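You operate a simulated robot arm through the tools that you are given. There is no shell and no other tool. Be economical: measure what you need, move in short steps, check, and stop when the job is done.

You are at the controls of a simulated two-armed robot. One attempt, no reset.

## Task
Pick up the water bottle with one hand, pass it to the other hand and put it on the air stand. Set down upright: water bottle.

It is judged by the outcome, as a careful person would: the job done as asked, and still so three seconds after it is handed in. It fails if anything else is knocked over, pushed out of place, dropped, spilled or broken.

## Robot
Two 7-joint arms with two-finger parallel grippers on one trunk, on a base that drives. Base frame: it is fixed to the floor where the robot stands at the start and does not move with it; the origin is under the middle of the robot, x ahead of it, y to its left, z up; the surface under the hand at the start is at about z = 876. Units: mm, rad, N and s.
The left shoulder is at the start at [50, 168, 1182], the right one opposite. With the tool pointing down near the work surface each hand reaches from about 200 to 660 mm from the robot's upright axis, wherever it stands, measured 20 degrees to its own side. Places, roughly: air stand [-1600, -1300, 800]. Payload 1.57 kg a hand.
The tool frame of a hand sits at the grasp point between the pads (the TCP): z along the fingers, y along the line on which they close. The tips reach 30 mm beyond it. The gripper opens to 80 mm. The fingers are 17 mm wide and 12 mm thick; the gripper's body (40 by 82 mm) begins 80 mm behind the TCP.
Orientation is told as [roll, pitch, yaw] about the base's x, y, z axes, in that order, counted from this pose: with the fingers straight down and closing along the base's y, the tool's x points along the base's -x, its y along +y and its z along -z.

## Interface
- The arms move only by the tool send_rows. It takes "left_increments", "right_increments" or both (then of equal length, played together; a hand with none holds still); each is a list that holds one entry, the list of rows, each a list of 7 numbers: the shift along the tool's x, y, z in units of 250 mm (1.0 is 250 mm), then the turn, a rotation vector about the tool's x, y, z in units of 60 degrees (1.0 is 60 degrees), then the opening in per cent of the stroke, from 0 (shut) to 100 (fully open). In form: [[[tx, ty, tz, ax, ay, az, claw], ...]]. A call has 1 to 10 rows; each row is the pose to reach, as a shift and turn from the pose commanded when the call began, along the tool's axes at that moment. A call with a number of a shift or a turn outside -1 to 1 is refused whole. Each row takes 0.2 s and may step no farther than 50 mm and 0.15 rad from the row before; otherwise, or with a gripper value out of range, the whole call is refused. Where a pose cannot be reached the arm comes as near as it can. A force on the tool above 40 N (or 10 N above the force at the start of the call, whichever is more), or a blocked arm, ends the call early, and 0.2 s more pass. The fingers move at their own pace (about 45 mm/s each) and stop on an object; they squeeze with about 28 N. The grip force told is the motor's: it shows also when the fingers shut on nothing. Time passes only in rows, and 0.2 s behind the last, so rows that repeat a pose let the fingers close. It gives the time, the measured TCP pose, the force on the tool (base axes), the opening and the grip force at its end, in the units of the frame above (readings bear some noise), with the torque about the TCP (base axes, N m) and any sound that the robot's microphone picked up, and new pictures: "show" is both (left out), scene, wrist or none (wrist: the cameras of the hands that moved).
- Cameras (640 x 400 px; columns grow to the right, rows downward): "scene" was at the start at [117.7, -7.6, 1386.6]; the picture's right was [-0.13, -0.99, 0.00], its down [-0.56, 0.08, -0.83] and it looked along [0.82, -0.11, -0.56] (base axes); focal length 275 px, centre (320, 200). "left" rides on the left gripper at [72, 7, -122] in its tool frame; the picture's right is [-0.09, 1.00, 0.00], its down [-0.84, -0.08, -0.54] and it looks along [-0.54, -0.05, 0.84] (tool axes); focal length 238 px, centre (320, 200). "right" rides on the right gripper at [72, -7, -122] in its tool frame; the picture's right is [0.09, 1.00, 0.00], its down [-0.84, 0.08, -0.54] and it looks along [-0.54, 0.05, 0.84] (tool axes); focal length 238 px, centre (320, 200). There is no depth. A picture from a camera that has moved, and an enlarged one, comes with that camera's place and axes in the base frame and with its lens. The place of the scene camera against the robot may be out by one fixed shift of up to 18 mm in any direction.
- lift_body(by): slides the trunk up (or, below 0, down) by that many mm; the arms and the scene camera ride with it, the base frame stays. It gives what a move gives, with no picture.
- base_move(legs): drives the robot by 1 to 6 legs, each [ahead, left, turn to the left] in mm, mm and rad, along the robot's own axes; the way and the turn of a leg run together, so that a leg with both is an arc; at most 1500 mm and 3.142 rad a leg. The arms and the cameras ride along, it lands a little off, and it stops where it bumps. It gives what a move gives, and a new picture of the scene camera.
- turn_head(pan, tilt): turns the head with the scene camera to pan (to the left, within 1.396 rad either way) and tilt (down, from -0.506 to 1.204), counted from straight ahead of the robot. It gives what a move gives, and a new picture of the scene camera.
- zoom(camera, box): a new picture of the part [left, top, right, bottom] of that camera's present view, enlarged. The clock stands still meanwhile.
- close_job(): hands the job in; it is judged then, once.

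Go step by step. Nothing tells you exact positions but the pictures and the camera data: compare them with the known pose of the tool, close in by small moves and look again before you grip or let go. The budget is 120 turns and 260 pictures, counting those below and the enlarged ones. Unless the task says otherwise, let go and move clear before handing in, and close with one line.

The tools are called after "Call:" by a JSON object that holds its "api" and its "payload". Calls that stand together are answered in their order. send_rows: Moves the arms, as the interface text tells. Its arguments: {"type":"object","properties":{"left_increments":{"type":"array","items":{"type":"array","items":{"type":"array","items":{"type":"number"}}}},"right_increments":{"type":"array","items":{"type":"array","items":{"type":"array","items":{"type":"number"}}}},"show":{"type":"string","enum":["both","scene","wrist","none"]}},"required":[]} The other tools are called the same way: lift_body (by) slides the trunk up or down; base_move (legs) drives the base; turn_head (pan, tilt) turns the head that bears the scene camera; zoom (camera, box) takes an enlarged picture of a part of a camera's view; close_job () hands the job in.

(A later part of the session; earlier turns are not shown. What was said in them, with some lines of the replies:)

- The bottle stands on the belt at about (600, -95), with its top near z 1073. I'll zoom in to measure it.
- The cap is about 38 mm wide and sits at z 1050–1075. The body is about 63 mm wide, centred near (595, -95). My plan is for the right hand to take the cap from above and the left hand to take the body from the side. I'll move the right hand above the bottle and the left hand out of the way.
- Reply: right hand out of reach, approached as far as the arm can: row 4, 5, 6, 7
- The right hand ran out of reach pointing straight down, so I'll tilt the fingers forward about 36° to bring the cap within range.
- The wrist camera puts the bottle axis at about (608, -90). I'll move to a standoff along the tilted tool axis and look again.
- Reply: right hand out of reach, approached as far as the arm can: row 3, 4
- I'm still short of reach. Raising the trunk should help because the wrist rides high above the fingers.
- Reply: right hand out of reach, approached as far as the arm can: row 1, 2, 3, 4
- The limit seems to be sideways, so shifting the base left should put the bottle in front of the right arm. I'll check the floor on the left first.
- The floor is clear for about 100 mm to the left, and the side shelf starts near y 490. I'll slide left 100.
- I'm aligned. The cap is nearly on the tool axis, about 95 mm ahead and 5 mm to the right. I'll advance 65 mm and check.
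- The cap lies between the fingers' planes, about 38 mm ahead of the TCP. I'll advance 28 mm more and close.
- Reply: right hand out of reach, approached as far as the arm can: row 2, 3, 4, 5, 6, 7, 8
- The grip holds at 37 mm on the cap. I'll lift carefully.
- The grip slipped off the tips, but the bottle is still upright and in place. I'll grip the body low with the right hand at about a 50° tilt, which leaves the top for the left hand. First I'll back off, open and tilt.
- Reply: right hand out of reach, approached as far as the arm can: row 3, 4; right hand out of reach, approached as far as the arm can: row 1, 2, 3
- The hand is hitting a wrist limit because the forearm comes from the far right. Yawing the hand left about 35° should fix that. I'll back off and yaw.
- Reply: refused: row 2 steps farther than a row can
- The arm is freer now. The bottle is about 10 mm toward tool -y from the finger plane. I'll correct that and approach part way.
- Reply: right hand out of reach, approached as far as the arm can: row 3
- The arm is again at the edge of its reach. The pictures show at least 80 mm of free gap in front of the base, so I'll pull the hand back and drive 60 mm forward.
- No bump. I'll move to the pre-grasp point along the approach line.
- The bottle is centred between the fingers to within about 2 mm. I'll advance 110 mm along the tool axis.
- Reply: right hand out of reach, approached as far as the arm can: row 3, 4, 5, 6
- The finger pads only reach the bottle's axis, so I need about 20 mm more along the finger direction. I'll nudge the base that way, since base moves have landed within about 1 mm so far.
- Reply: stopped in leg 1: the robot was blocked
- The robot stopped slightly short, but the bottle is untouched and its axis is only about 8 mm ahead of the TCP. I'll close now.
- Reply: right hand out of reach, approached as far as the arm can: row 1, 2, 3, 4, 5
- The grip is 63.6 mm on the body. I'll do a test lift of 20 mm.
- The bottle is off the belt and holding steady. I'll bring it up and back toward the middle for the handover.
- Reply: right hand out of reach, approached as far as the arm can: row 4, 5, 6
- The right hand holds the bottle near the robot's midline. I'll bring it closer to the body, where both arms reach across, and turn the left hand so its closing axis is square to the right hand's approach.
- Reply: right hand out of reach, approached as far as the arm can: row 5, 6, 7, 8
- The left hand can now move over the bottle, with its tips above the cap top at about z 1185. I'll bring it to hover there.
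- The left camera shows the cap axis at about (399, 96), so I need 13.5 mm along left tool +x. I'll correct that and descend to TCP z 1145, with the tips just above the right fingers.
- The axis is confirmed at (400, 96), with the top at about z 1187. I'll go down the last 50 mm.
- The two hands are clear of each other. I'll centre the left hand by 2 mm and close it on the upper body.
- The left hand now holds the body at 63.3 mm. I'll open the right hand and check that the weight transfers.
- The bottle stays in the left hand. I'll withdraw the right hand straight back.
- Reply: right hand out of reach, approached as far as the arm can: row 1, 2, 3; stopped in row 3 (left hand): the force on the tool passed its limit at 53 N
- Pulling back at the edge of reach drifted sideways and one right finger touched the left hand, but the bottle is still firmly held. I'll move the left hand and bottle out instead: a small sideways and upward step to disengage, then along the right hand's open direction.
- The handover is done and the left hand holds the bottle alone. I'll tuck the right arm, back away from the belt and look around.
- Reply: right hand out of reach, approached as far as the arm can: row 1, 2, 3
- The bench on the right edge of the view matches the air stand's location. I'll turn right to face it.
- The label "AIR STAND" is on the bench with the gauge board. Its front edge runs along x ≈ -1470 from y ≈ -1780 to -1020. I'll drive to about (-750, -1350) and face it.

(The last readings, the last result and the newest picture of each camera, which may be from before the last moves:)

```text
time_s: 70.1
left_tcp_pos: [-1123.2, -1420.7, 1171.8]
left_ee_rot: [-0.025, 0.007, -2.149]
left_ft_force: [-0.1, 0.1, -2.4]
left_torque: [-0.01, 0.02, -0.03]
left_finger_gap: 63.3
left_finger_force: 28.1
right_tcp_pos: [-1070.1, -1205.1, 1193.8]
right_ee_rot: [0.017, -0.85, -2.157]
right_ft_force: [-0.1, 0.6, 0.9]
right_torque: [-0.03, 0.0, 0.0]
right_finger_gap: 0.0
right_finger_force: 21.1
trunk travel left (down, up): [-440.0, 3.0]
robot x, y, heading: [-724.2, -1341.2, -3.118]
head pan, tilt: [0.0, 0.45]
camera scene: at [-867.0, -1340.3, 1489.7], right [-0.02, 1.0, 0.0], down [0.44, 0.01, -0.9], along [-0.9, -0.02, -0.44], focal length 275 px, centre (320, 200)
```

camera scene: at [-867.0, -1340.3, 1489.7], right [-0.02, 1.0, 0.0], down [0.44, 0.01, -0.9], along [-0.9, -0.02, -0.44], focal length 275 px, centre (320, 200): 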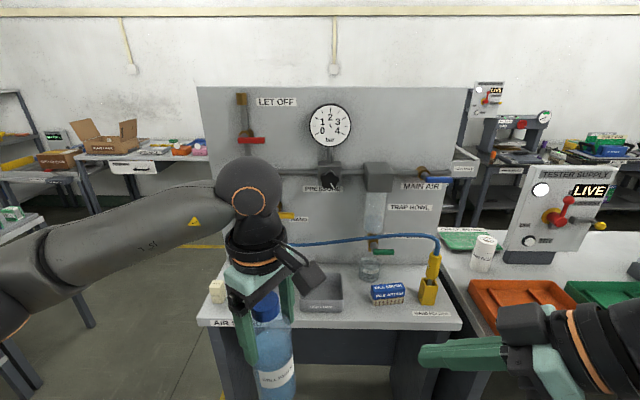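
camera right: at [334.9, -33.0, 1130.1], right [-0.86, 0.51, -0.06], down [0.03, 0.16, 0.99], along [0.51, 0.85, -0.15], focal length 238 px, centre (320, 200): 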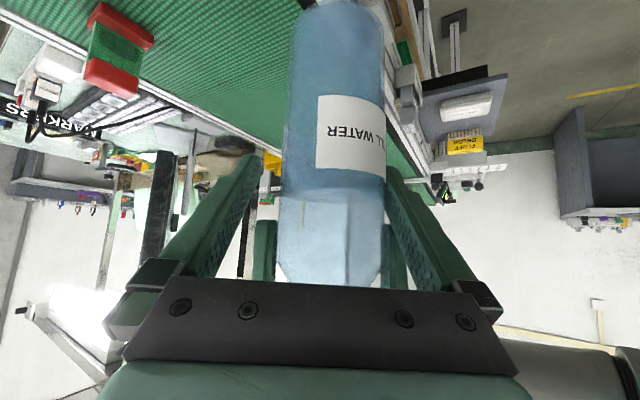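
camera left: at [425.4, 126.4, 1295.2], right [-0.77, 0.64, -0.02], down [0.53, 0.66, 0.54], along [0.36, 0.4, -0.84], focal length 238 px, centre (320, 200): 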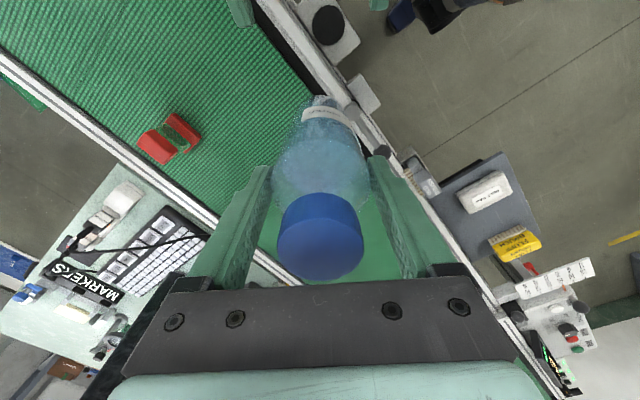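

Call:
{"api": "zoom", "payload": {"camera": "scene", "box": [190, 230, 480, 350]}}

Call:
{"api": "zoom", "payload": {"camera": "left", "box": [0, 0, 640, 400]}}

```text
2.21 times, centred on (335, 290) of scene
camera zoom: at [-867.0, -1340.3, 1489.7], right [-0.02, 1.0, 0.0], down [0.44, 0.01, -0.9], along [-0.9, -0.02, -0.44], focal length 606 px, centre (287, 1)
```

zoom: 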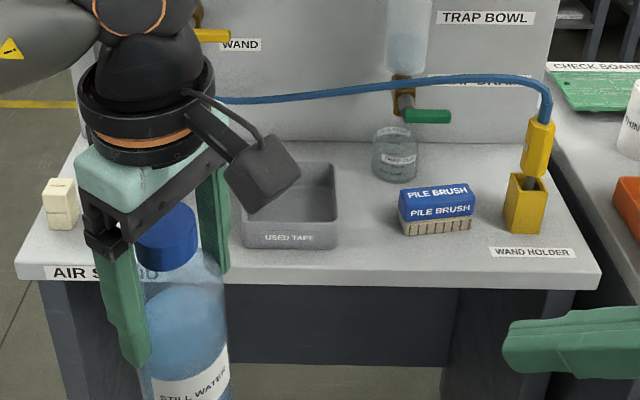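

```text
1.00 times, centred on (320, 200) of left (not enlarged: the box is as wide or as high as the picture)
camera zoom: at [-1075.8, -1365.7, 1295.0], right [0.78, -0.62, -0.02], down [-0.51, -0.67, 0.54], along [-0.35, -0.41, -0.84], focal length 238 px, centre (320, 200)
```

zoom: 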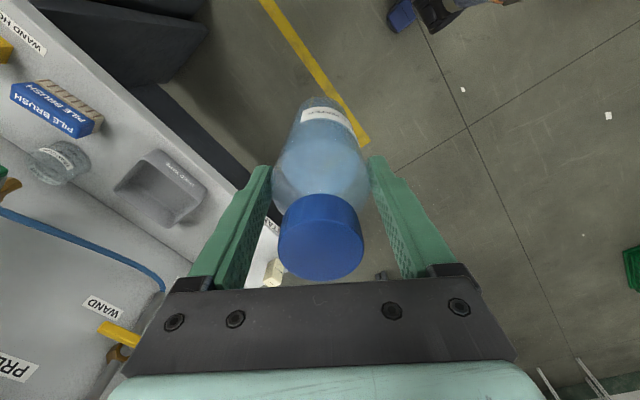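

There is a free gap about 100 mm wide between the used-tape tray and the pile brush, centred near (-1490, -1235). I'll drive up so that spot is in front of the left hand.

Call:
{"api": "base_move", "payload": {"legs": [[300, -223, -0.024]]}}

Call:
{"api": "turn_head", "payload": {"pan": 0.0, "tilt": 0.75}}

```text
time_s: 72.6
left_tcp_pos: [-1417.4, -1191.3, 1170.5]
left_ee_rot: [-0.022, 0.007, -2.172]
left_ft_force: [0.1, -1.1, -3.9]
left_torque: [-0.03, -0.05, -0.04]
left_finger_gap: 63.3
left_finger_force: 28.2
right_tcp_pos: [-1359.0, -977.5, 1194.1]
right_ee_rot: [0.019, -0.85, -2.177]
right_ft_force: [0.5, 0.5, 0.4]
right_torque: [-0.05, 0.04, 0.03]
right_finger_gap: 0.2
right_finger_force: 21.2
trunk travel left (down, up): [-440.0, 3.0]
robot x, y, heading: [-1014.2, -1122.5, -3.143]
head pan, tilt: [0.0, 0.45]
camera scene: at [-1159.1, -1116.9, 1489.7], right [0.0, 1.0, 0.0], down [0.44, 0.0, -0.9], along [-0.9, 0.0, -0.44], focal length 275 px, centre (320, 200)
```

scene: 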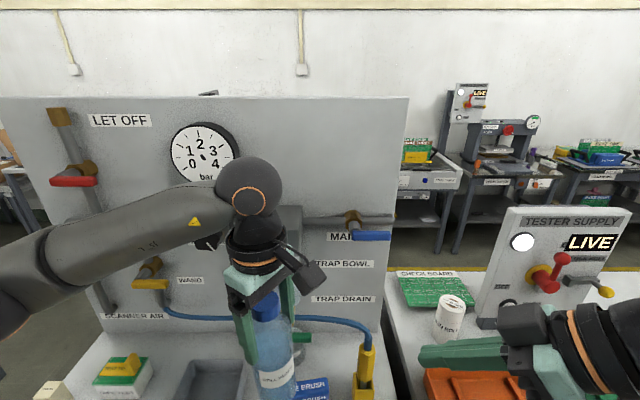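

```text
time_s: 73.4
left_tcp_pos: [-1416.8, -1191.5, 1172.1]
left_ee_rot: [-0.021, 0.007, -2.172]
left_ft_force: [0.6, -0.1, -3.6]
left_torque: [0.0, 0.01, 0.01]
left_finger_gap: 63.1
left_finger_force: 28.2
right_tcp_pos: [-1357.9, -977.4, 1194.1]
right_ee_rot: [0.02, -0.852, -2.177]
right_ft_force: [-0.3, 0.6, 0.3]
right_torque: [-0.01, 0.02, 0.0]
right_finger_gap: 0.0
right_finger_force: 21.0
trunk travel left (down, up): [-440.0, 3.0]
robot x, y, heading: [-1016.2, -1121.7, -3.138]
head pan, tilt: [0.0, 0.75]
camera scene: at [-1149.6, -1117.2, 1463.4], right [0.0, 1.0, 0.0], down [0.68, 0.0, -0.73], along [-0.73, 0.0, -0.68], focal length 275 px, centre (320, 200)
```

scene: 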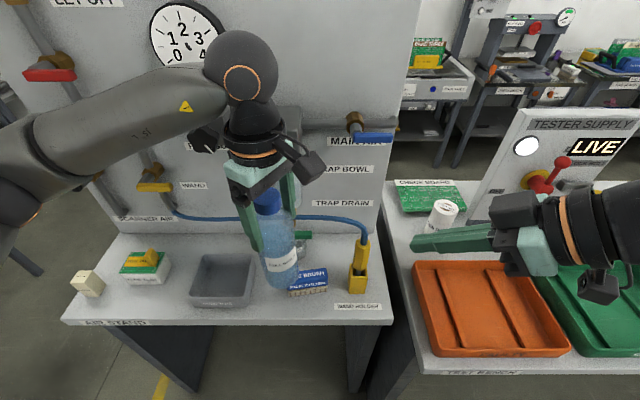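

Now I see the gap's centre at about (-1485, -1246). I'll turn the left hand so its fingers close along x and move over the gap, still high.

Call:
{"api": "send_rows", "payload": {"left_increments": [[[-0.067, -0.02, 0.03, -0.004, -0.0013, -0.115, 0], [-0.134, -0.04, 0.06, -0.008, -0.0026, -0.23, 0], [-0.201, -0.06, 0.1, -0.012, -0.004, -0.345, 0], [-0.268, -0.08, 0.13, -0.016, -0.0053, -0.46, 0], [-0.335, -0.1, 0.16, -0.02, -0.0067, -0.574, 0], [-0.335, -0.1, 0.16, -0.02, -0.0067, -0.574, 0]]], "show": "both"}}

```text
time_s: 74.8
left_tcp_pos: [-1485.5, -1246.8, 1131.8]
left_ee_rot: [0.001, 0.004, -1.565]
left_ft_force: [-0.1, 0.0, -2.9]
left_torque: [0.05, 0.02, -0.04]
left_finger_gap: 62.8
left_finger_force: 28.0
right_tcp_pos: [-1359.7, -977.3, 1193.6]
right_ee_rot: [0.017, -0.85, -2.18]
right_ft_force: [0.2, 0.1, 0.2]
right_torque: [-0.01, 0.01, -0.03]
right_finger_gap: 0.0
right_finger_force: 21.4
trunk travel left (down, up): [-440.0, 3.0]
robot x, y, heading: [-1019.1, -1120.0, -3.144]
head pan, tilt: [0.0, 0.75]
camera scene: at [-1149.6, -1117.0, 1463.3], right [0.0, 1.0, 0.0], down [0.68, 0.0, -0.73], along [-0.73, 0.0, -0.68], focal length 275 px, centre (320, 200)
camera left: at [-1479.1, -1174.7, 1255.8], right [1.0, -0.09, 0.0], down [-0.08, -0.84, 0.54], along [-0.05, -0.53, -0.84], focal length 238 px, centre (320, 200)
```

scene: 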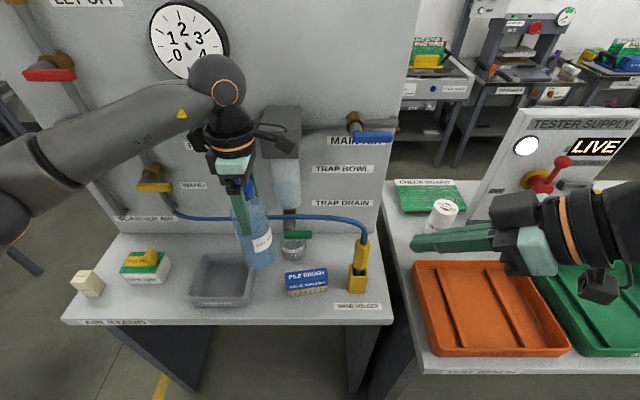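
left: 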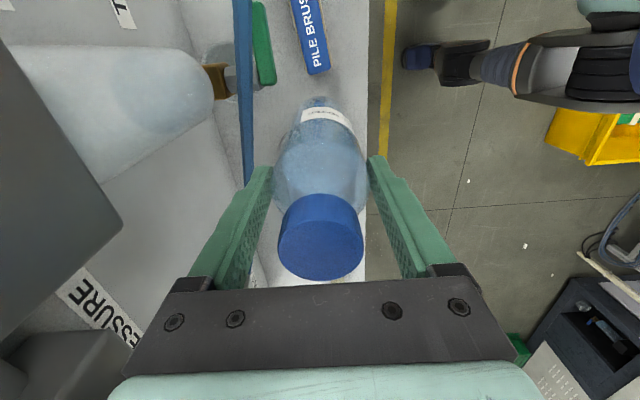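

The gap looks tighter than I first estimated, and the stand may be higher than 800. I'll zoom to measure the tray, brush and front edge.

Call:
{"api": "zoom", "payload": {"camera": "scene", "box": [170, 220, 390, 340]}}

Call:
{"api": "zoom", "payload": {"camera": "left", "box": [220, 0, 420, 160]}}

```text
2.91 times, centred on (280, 280) of scene
camera zoom: at [-1149.6, -1117.0, 1463.3], right [0.0, 1.0, 0.0], down [0.68, 0.0, -0.73], along [-0.73, 0.0, -0.68], focal length 799 px, centre (436, -33)
```

zoom: 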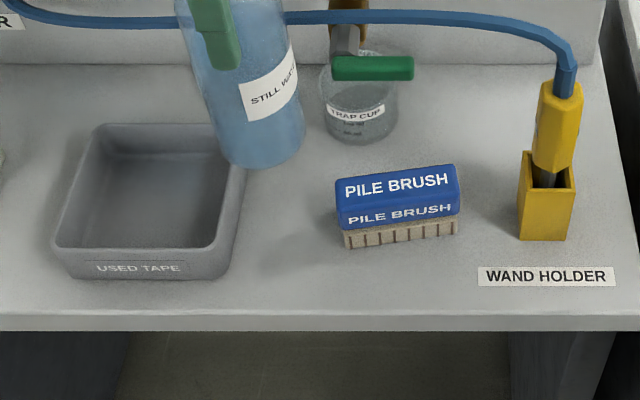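

```text
2.50 times, centred on (320, 80) of left
camera zoom: at [-1479.1, -1174.7, 1255.8], right [1.0, -0.09, 0.0], down [-0.08, -0.84, 0.54], along [-0.05, -0.53, -0.84], focal length 596 px, centre (320, 500)
```

zoom: 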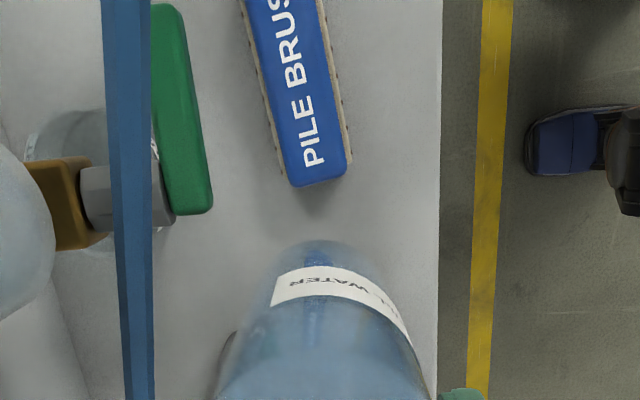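

The gap by the brush leaves only a few mm. The front-left area, in front of the green box and between the white block and the tray, is roughly 190 × 90 mm, so I'll shift left to it.

Call:
{"api": "base_move", "payload": {"legs": [[-30, 262, 0]]}}

Call:
{"api": "zoom", "payload": {"camera": "left", "box": [0, 0, 640, 400]}}

Call:
{"api": "zoom", "payload": {"camera": "scene", "box": [130, 200, 370, 350]}}

```text
time_s: 77.7
left_tcp_pos: [-1456.7, -1506.6, 1132.0]
left_ee_rot: [0.001, 0.008, -1.569]
left_ft_force: [-0.2, 0.8, -3.7]
left_torque: [0.04, -0.03, 0.01]
left_finger_gap: 63.1
left_finger_force: 28.7
right_tcp_pos: [-1328.6, -1239.0, 1193.7]
right_ee_rot: [0.018, -0.848, -2.175]
right_ft_force: [-0.9, -0.3, -0.1]
right_torque: [0.02, 0.0, 0.03]
right_finger_gap: 0.1
right_finger_force: 21.2
trunk travel left (down, up): [-440.0, 3.0]
robot x, y, heading: [-986.0, -1383.8, -3.137]
head pan, tilt: [0.0, 0.75]
camera scene: at [-1119.5, -1378.1, 1463.3], right [0.0, 1.0, 0.0], down [0.68, 0.0, -0.73], along [-0.73, 0.0, -0.68], focal length 275 px, centre (320, 200)
```

scene: 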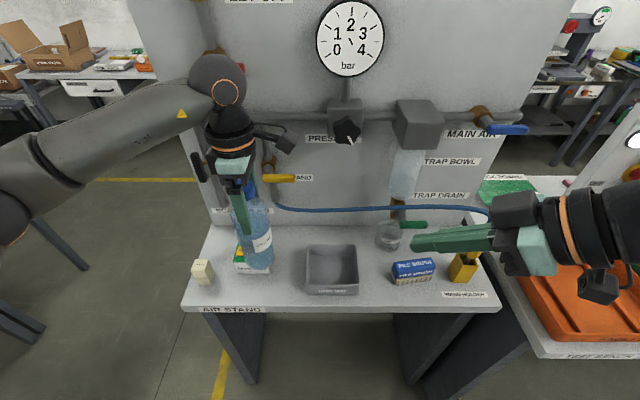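

```text
1.00 times, centred on (320, 200) of left (not enlarged: the box is as wide or as high as the picture)
camera zoom: at [-1448.5, -1436.1, 1255.9], right [1.0, -0.09, 0.0], down [-0.08, -0.84, 0.54], along [-0.05, -0.53, -0.84], focal length 238 px, centre (320, 200)
```

zoom: 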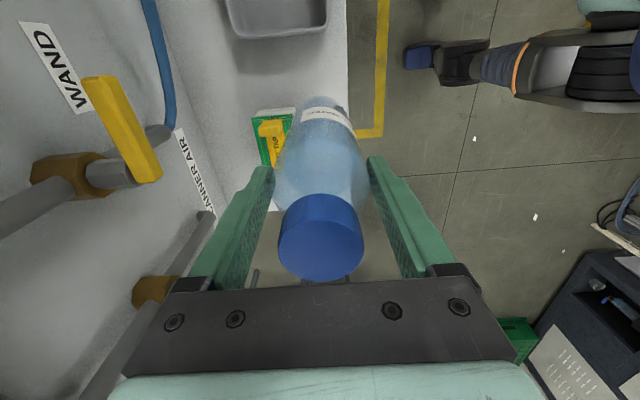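

```text
2.67 times, centred on (250, 275) of scene
camera zoom: at [-1119.5, -1378.1, 1463.3], right [0.0, 1.0, 0.0], down [0.68, 0.0, -0.73], along [-0.73, 0.0, -0.68], focal length 732 px, centre (507, 0)
```

zoom: 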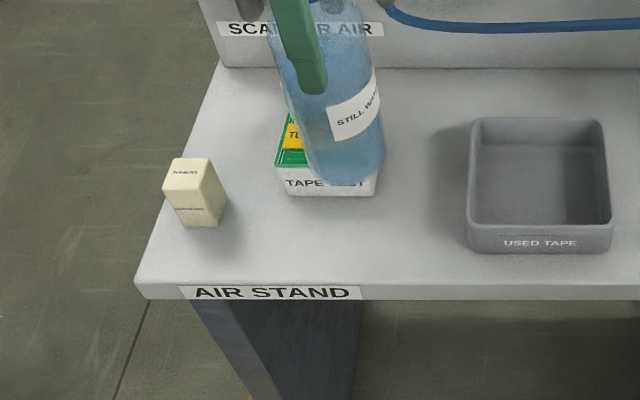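

The surface is at about z 850. The best spot is (-1461, -1465), with at least 15 mm clear on all sides. I'll shift there and descend 85 mm.

Call:
{"api": "send_rows", "payload": {"left_increments": [[[0.084, -0.008, 0, 0, 0, 0, 0], [0.168, -0.017, 0, 0, 0, 0, 0], [0.168, -0.017, 0.1, 0, 0, 0, 0], [0.168, -0.017, 0.2, 0, 0, 0, 0], [0.168, -0.017, 0.3, 0, 0, 0, 0], [0.168, -0.017, 0.34, 0, 0, 0, 0], [0.168, -0.017, 0.34, 0, 0, 0, 0]]], "show": "both"}}

Call:
{"api": "zoom", "payload": {"camera": "scene", "box": [170, 200, 370, 325]}}

```text
time_s: 79.3
left_tcp_pos: [-1461.8, -1463.9, 1047.5]
left_ee_rot: [0.002, 0.008, -1.57]
left_ft_force: [0.2, 0.4, -3.5]
left_torque: [0.01, 0.03, 0.0]
left_finger_gap: 63.0
left_finger_force: 28.4
right_tcp_pos: [-1328.6, -1238.2, 1193.2]
right_ee_rot: [0.018, -0.85, -2.176]
right_ft_force: [-0.3, 0.6, 0.2]
right_torque: [0.01, -0.03, -0.02]
right_finger_gap: 0.2
right_finger_force: 21.1
trunk travel left (down, up): [-440.0, 3.0]
robot x, y, heading: [-988.4, -1383.8, -3.139]
head pan, tilt: [0.0, 0.75]
camera scene: at [-1119.6, -1377.9, 1463.3], right [0.0, 1.0, 0.0], down [0.68, 0.0, -0.73], along [-0.73, 0.0, -0.68], focal length 275 px, centre (320, 200)
camera left: at [-1453.4, -1392.5, 1170.5], right [1.0, -0.09, 0.0], down [-0.08, -0.84, 0.54], along [-0.05, -0.53, -0.84], focal length 238 px, centre (320, 200)
```

scene: 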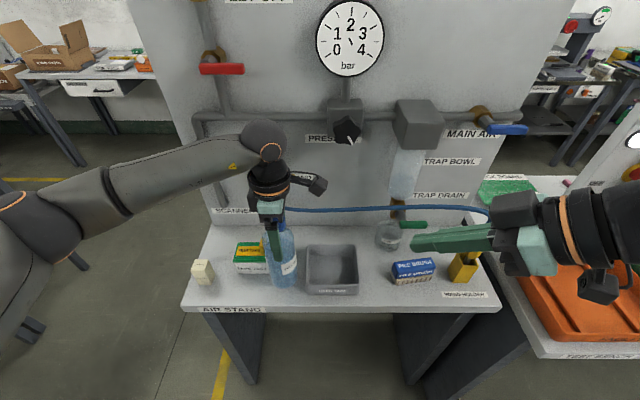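
left: 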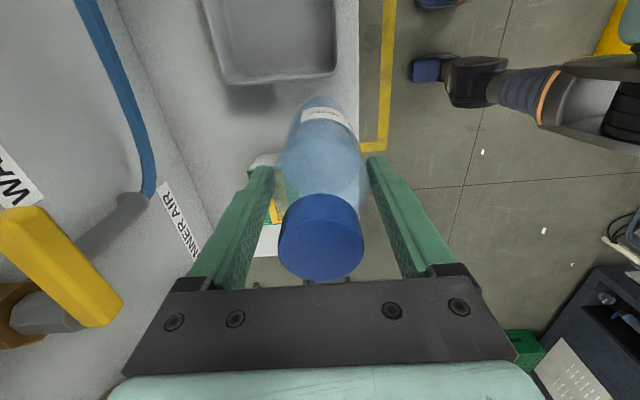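

```text
3.20 times, centred on (270, 262) of scene
camera zoom: at [-1119.6, -1377.9, 1463.3], right [0.0, 1.0, 0.0], down [0.68, 0.0, -0.73], along [-0.73, 0.0, -0.68], focal length 879 px, centre (480, 0)
```

zoom: 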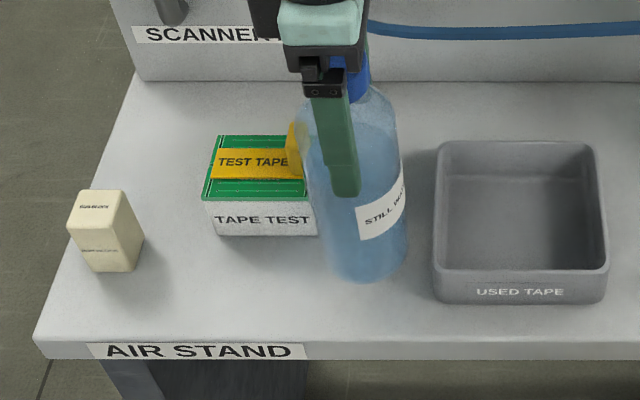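

The clearances look good all round. I'll go down 22 mm, then feel for contact in small steps.

Call:
{"api": "send_rows", "payload": {"left_increments": [[[0, 0, 0.03, 0, 0, 0, 0], [0, 0, 0.06, 0, 0, 0, 0], [0, 0, 0.088, 0, 0, 0, 0], [0, 0, 0.088, 0, 0, 0, 0]]], "show": "scene"}}

Call:
{"api": "zoom", "payload": {"camera": "scene", "box": [220, 230, 340, 320]}}

```text
time_s: 80.3
left_tcp_pos: [-1460.1, -1464.3, 1026.4]
left_ee_rot: [0.002, 0.004, -1.569]
left_ft_force: [-0.1, 0.1, -3.7]
left_torque: [-0.02, 0.0, 0.0]
left_finger_gap: 63.4
left_finger_force: 28.4
right_tcp_pos: [-1329.4, -1238.6, 1192.8]
right_ee_rot: [0.02, -0.848, -2.177]
right_ft_force: [-0.2, 0.1, -0.4]
right_torque: [0.0, 0.02, 0.02]
right_finger_gap: 0.1
right_finger_force: 21.7
trunk travel left (down, up): [-440.0, 3.0]
robot x, y, heading: [-985.3, -1382.4, -3.134]
head pan, tilt: [0.0, 0.75]
camera scene: at [-1119.5, -1377.8, 1463.3], right [0.0, 1.0, 0.0], down [0.68, 0.0, -0.73], along [-0.73, 0.0, -0.68], focal length 275 px, centre (320, 200)
```

scene: 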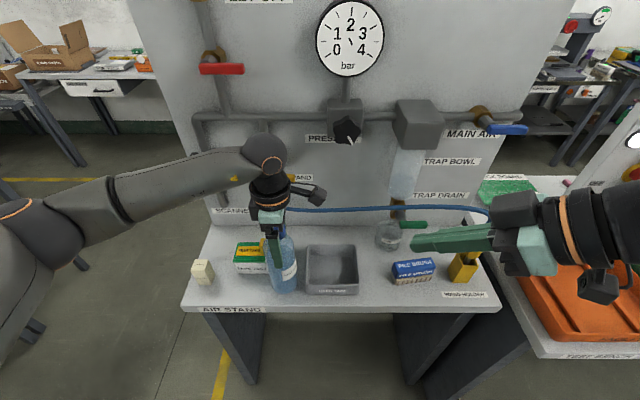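

```text
4.44 times, centred on (280, 275) of scene
camera zoom: at [-1119.5, -1377.8, 1463.3], right [0.0, 1.0, 0.0], down [0.68, 0.0, -0.73], along [-0.73, 0.0, -0.68], focal length 1221 px, centre (498, -133)
```

zoom: 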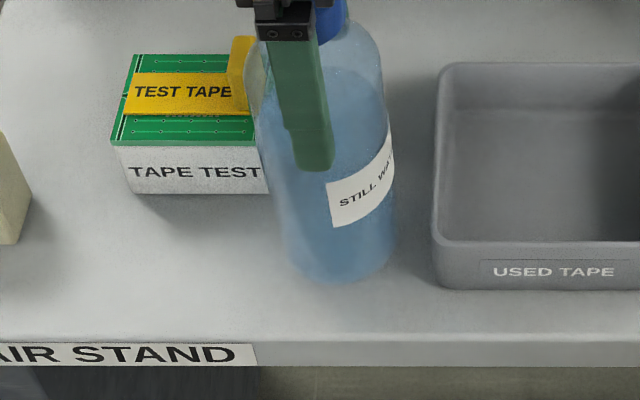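

Call:
{"api": "send_rows", "payload": {"left_increments": [[[0, 0, 0.016, 0, 0, 0, 0], [0, 0, 0.032, 0, 0, 0, 0], [0, 0, 0.04, 0, 0, 0, 0], [0, 0, 0.04, 0, 0, 0, 0]]], "show": "none"}}

Call:
{"api": "zoom", "payload": {"camera": "scene", "box": [220, 230, 340, 320]}}

```text
time_s: 81.3
left_tcp_pos: [-1458.3, -1465.4, 1015.6]
left_ee_rot: [0.002, 0.006, -1.568]
left_ft_force: [-0.3, 0.9, -2.8]
left_torque: [0.0, -0.02, -0.01]
left_finger_gap: 62.8
left_finger_force: 27.5
right_tcp_pos: [-1329.0, -1238.5, 1193.3]
right_ee_rot: [0.018, -0.85, -2.177]
right_ft_force: [0.7, 0.2, -0.4]
right_torque: [0.01, 0.03, 0.03]
right_finger_gap: 0.0
right_finger_force: 21.2
trunk travel left (down, up): [-440.0, 3.0]
robot x, y, heading: [-991.4, -1379.8, -3.139]
head pan, tilt: [0.0, 0.75]
```

```text
4.44 times, centred on (280, 275) of scene
camera zoom: at [-1119.6, -1377.8, 1463.3], right [0.0, 1.0, 0.0], down [0.68, 0.0, -0.73], along [-0.73, 0.0, -0.68], focal length 1221 px, centre (498, -133)
```

zoom: 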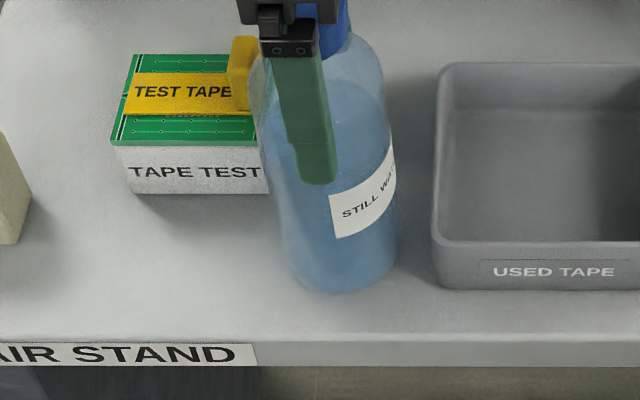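

No contact yet. I'll keep going down in small steps.

Call:
{"api": "send_rows", "payload": {"left_increments": [[[0, 0, 0.016, 0, 0, 0, 0], [0, 0, 0.032, 0, 0, 0, 0], [0, 0, 0.048, 0, 0, 0, 0], [0, 0, 0.048, 0, 0, 0, 0]]], "show": "none"}}

Call:
{"api": "zoom", "payload": {"camera": "scene", "box": [220, 230, 340, 320]}}

```text
time_s: 82.3
left_tcp_pos: [-1458.6, -1465.0, 1006.0]
left_ee_rot: [-0.005, 0.007, -1.568]
left_ft_force: [0.1, -1.9, 18.5]
left_torque: [-0.65, -0.32, -0.12]
left_finger_gap: 62.9
left_finger_force: 28.5
right_tcp_pos: [-1327.7, -1238.3, 1195.9]
right_ee_rot: [0.014, -0.852, -2.175]
right_ft_force: [0.2, -0.2, -0.5]
right_torque: [-0.03, 0.03, -0.01]
right_finger_gap: 0.1
right_finger_force: 21.2
trunk travel left (down, up): [-440.0, 3.0]
robot x, y, heading: [-986.5, -1382.3, -3.137]
head pan, tilt: [0.0, 0.75]
```

```text
4.44 times, centred on (280, 275) of scene
camera zoom: at [-1117.5, -1377.7, 1463.8], right [0.0, 1.0, 0.0], down [0.68, 0.0, -0.73], along [-0.73, 0.0, -0.68], focal length 1221 px, centre (498, -133)
```

zoom: 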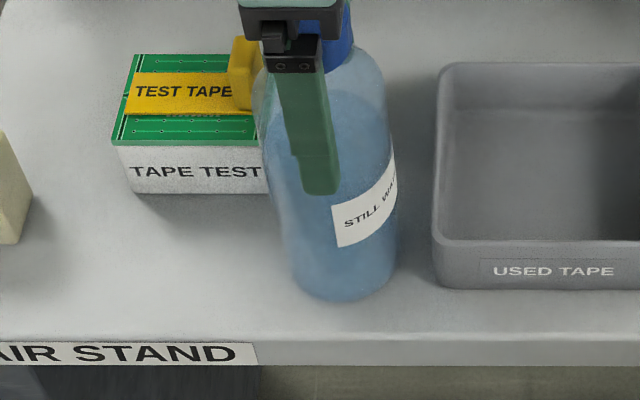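

The bottle has touched down, with about 22 N on the base. I'll relieve the press by about 2.5 mm and check before opening.

Call:
{"api": "send_rows", "payload": {"left_increments": [[[0, 0, -0.006, 0, 0, 0, 0], [0, 0, -0.009, 0, 0, 0, 0], [0, 0, -0.009, 0, 0, 0, 0]]], "show": "wrist"}}

```text
time_s: 83.1
left_tcp_pos: [-1458.3, -1463.5, 1006.2]
left_ee_rot: [-0.002, 0.007, -1.567]
left_ft_force: [-1.8, -0.8, 11.1]
left_torque: [0.14, 0.46, 0.03]
left_finger_gap: 63.2
left_finger_force: 27.9
right_tcp_pos: [-1327.5, -1237.6, 1194.0]
right_ee_rot: [0.017, -0.851, -2.174]
right_ft_force: [0.0, 0.4, 0.1]
right_torque: [0.02, -0.03, -0.01]
right_finger_gap: 0.0
right_finger_force: 21.1
trunk travel left (down, up): [-440.0, 3.0]
robot x, y, heading: [-983.3, -1382.4, -3.139]
head pan, tilt: [0.0, 0.75]
camera left: at [-1451.5, -1392.8, 1129.5], right [1.0, -0.09, 0.0], down [-0.07, -0.84, 0.54], along [-0.05, -0.53, -0.84], focal length 238 px, centre (320, 200)
```

left: 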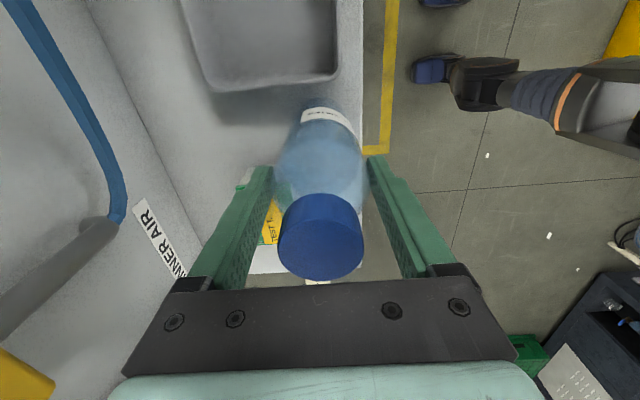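

Call:
{"api": "send_rows", "payload": {"left_increments": [[[0, 0, -0.004, 0, 0, 0, 0], [0, 0, -0.004, 0, 0, 0, 0], [0, 0, -0.004, 0, 0, 0, 82], [0, 0, -0.004, 0, 0, 0, 86], [0, 0, -0.004, 0, 0, 0, 100], [0, 0, -0.004, 0, 0, 0, 100], [0, 0, -0.004, 0, 0, 0, 100]]], "show": "both"}}

Call:
{"api": "zoom", "payload": {"camera": "scene", "box": [220, 230, 340, 320]}}

```text
time_s: 84.7
left_tcp_pos: [-1460.1, -1463.9, 1007.2]
left_ee_rot: [0.001, 0.006, -1.57]
left_ft_force: [0.4, -0.3, -0.2]
left_torque: [0.01, 0.03, 0.0]
left_finger_gap: 80.0
left_finger_force: 0.0
right_tcp_pos: [-1328.5, -1238.9, 1194.2]
right_ee_rot: [0.016, -0.85, -2.177]
right_ft_force: [0.2, -0.4, -0.2]
right_torque: [0.02, 0.05, -0.01]
right_finger_gap: 0.0
right_finger_force: 21.2
trunk travel left (down, up): [-440.0, 3.0]
robot x, y, heading: [-985.6, -1381.2, -3.14]
head pan, tilt: [0.0, 0.75]
camera scene: at [-1119.2, -1377.8, 1463.3], right [0.0, 1.0, 0.0], down [0.68, 0.0, -0.73], along [-0.73, 0.0, -0.68], focal length 275 px, centre (320, 200)
camera left: at [-1452.2, -1392.9, 1130.2], right [1.0, -0.09, 0.0], down [-0.08, -0.84, 0.54], along [-0.05, -0.53, -0.84], focal length 238 px, centre (320, 200)
```

scene: 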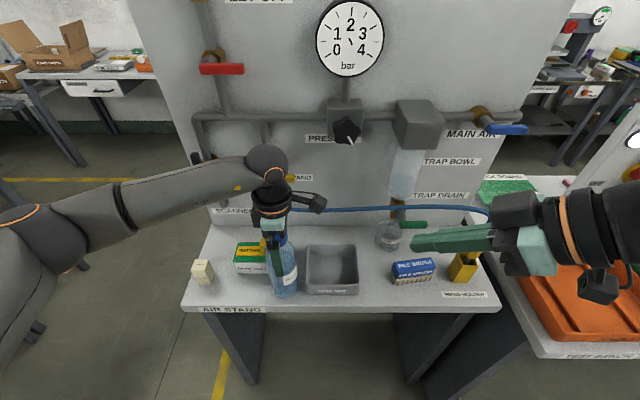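
left: 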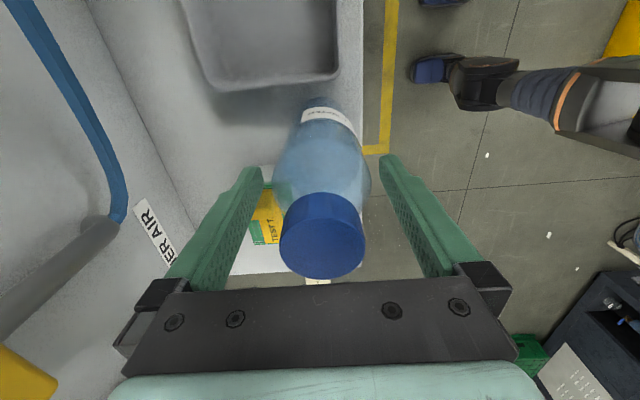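

```text
4.44 times, centred on (280, 275) of scene
camera zoom: at [-1119.2, -1377.8, 1463.3], right [0.0, 1.0, 0.0], down [0.68, 0.0, -0.73], along [-0.73, 0.0, -0.68], focal length 1221 px, centre (498, -133)
```

zoom: 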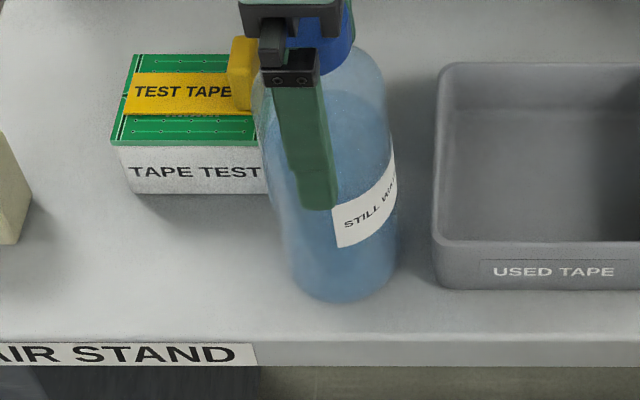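

The bottle stands free and upright on the stand. I'll raise the left hand straight up.

Call:
{"api": "send_rows", "payload": {"left_increments": [[[0, 0, -0.06, 0, 0, 0, 100], [0, 0, -0.14, 0, 0, 0, 100], [0, 0, -0.24, 0, 0, 0, 100], [0, 0, -0.34, 0, 0, 0, 100], [0, 0, -0.44, 0, 0, 0, 100], [0, 0, -0.5, 0, 0, 0, 100], [0, 0, -0.5, 0, 0, 0, 100]]], "show": "both"}}

```text
time_s: 86.3
left_tcp_pos: [-1459.9, -1465.3, 1133.6]
left_ee_rot: [0.001, 0.005, -1.566]
left_ft_force: [-0.3, -0.3, -0.2]
left_torque: [0.02, -0.02, -0.02]
left_finger_gap: 80.0
left_finger_force: 0.2
right_tcp_pos: [-1328.5, -1237.7, 1193.6]
right_ee_rot: [0.019, -0.852, -2.177]
right_ft_force: [0.0, 0.6, 0.2]
right_torque: [0.06, 0.01, -0.02]
right_finger_gap: 0.1
right_finger_force: 21.1
trunk travel left (down, up): [-440.0, 3.0]
robot x, y, heading: [-985.4, -1381.3, -3.139]
head pan, tilt: [0.0, 0.75]
camera scene: at [-1119.3, -1377.8, 1463.3], right [0.0, 1.0, 0.0], down [0.68, 0.0, -0.73], along [-0.73, 0.0, -0.68], focal length 275 px, centre (320, 200)
camera left: at [-1452.5, -1394.8, 1255.7], right [1.0, -0.09, 0.0], down [-0.08, -0.84, 0.54], along [-0.05, -0.53, -0.84], focal length 238 px, centre (320, 200)
```

scene: 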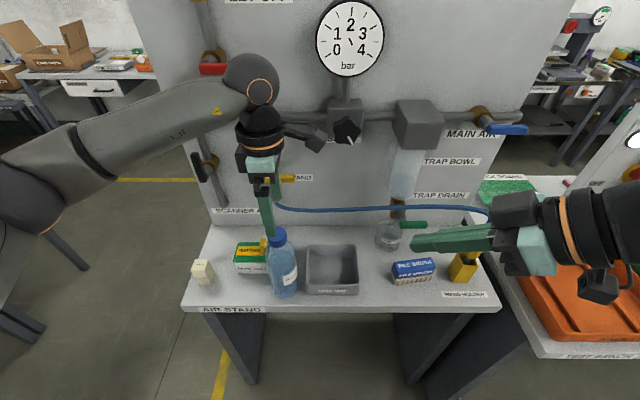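
left: 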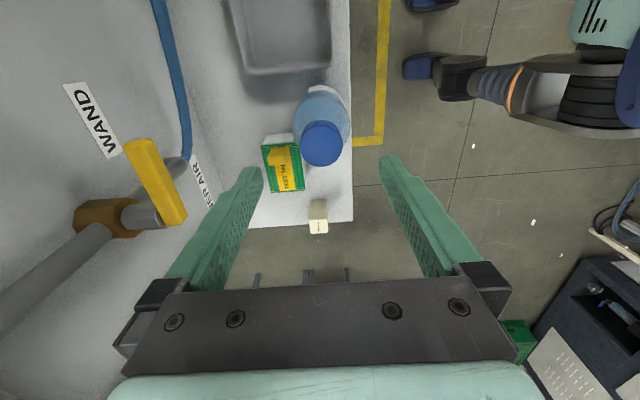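

The bottle stands upright and nothing else has moved. I'll back away to be well clear.

Call:
{"api": "base_move", "payload": {"legs": [[-200, 0, 0]]}}

Call:
{"api": "zoom", "payload": {"camera": "scene", "box": [180, 150, 500, 350]}}

```text
time_s: 87.9
left_tcp_pos: [-1259.1, -1464.3, 1131.7]
left_ee_rot: [0.002, 0.005, -1.568]
left_ft_force: [-0.1, -0.9, -1.3]
left_torque: [0.02, 0.03, 0.02]
left_finger_gap: 79.9
left_finger_force: 0.1
right_tcp_pos: [-1128.9, -1237.4, 1193.5]
right_ee_rot: [0.018, -0.852, -2.177]
right_ft_force: [0.4, 0.7, 0.5]
right_torque: [0.0, 0.01, 0.0]
right_finger_gap: 0.2
right_finger_force: 21.0
trunk travel left (down, up): [-440.0, 3.0]
robot x, y, heading: [-786.4, -1383.5, -3.143]
head pan, tilt: [0.0, 0.75]
camera scene: at [-918.8, -1377.3, 1463.4], right [0.0, 1.0, 0.0], down [0.68, 0.0, -0.73], along [-0.73, 0.0, -0.68], focal length 275 px, centre (320, 200)
```

scene: 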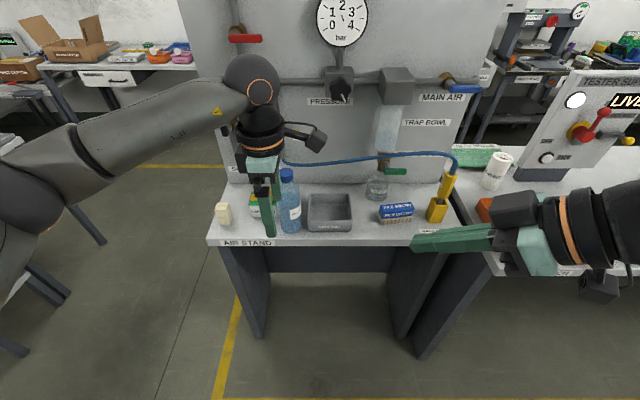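

```text
2.00 times, centred on (340, 250) of scene
camera zoom: at [-918.8, -1377.3, 1463.4], right [0.0, 1.0, 0.0], down [0.68, 0.0, -0.73], along [-0.73, 0.0, -0.68], focal length 549 px, centre (280, 100)
```

zoom: 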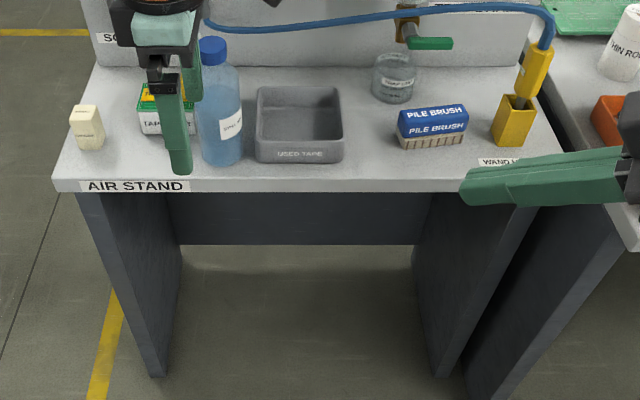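

The bottle stands upright on the air stand, nothing around it has moved, and both hands are clear, so I'm handing in.

Call:
{"api": "close_job", "payload": {}}

```text
The job is handed in.
```

The right hand picked up the water bottle and passed it to the left, which set it upright on the air stand; both hands are clear and nothing else on the stand moved.
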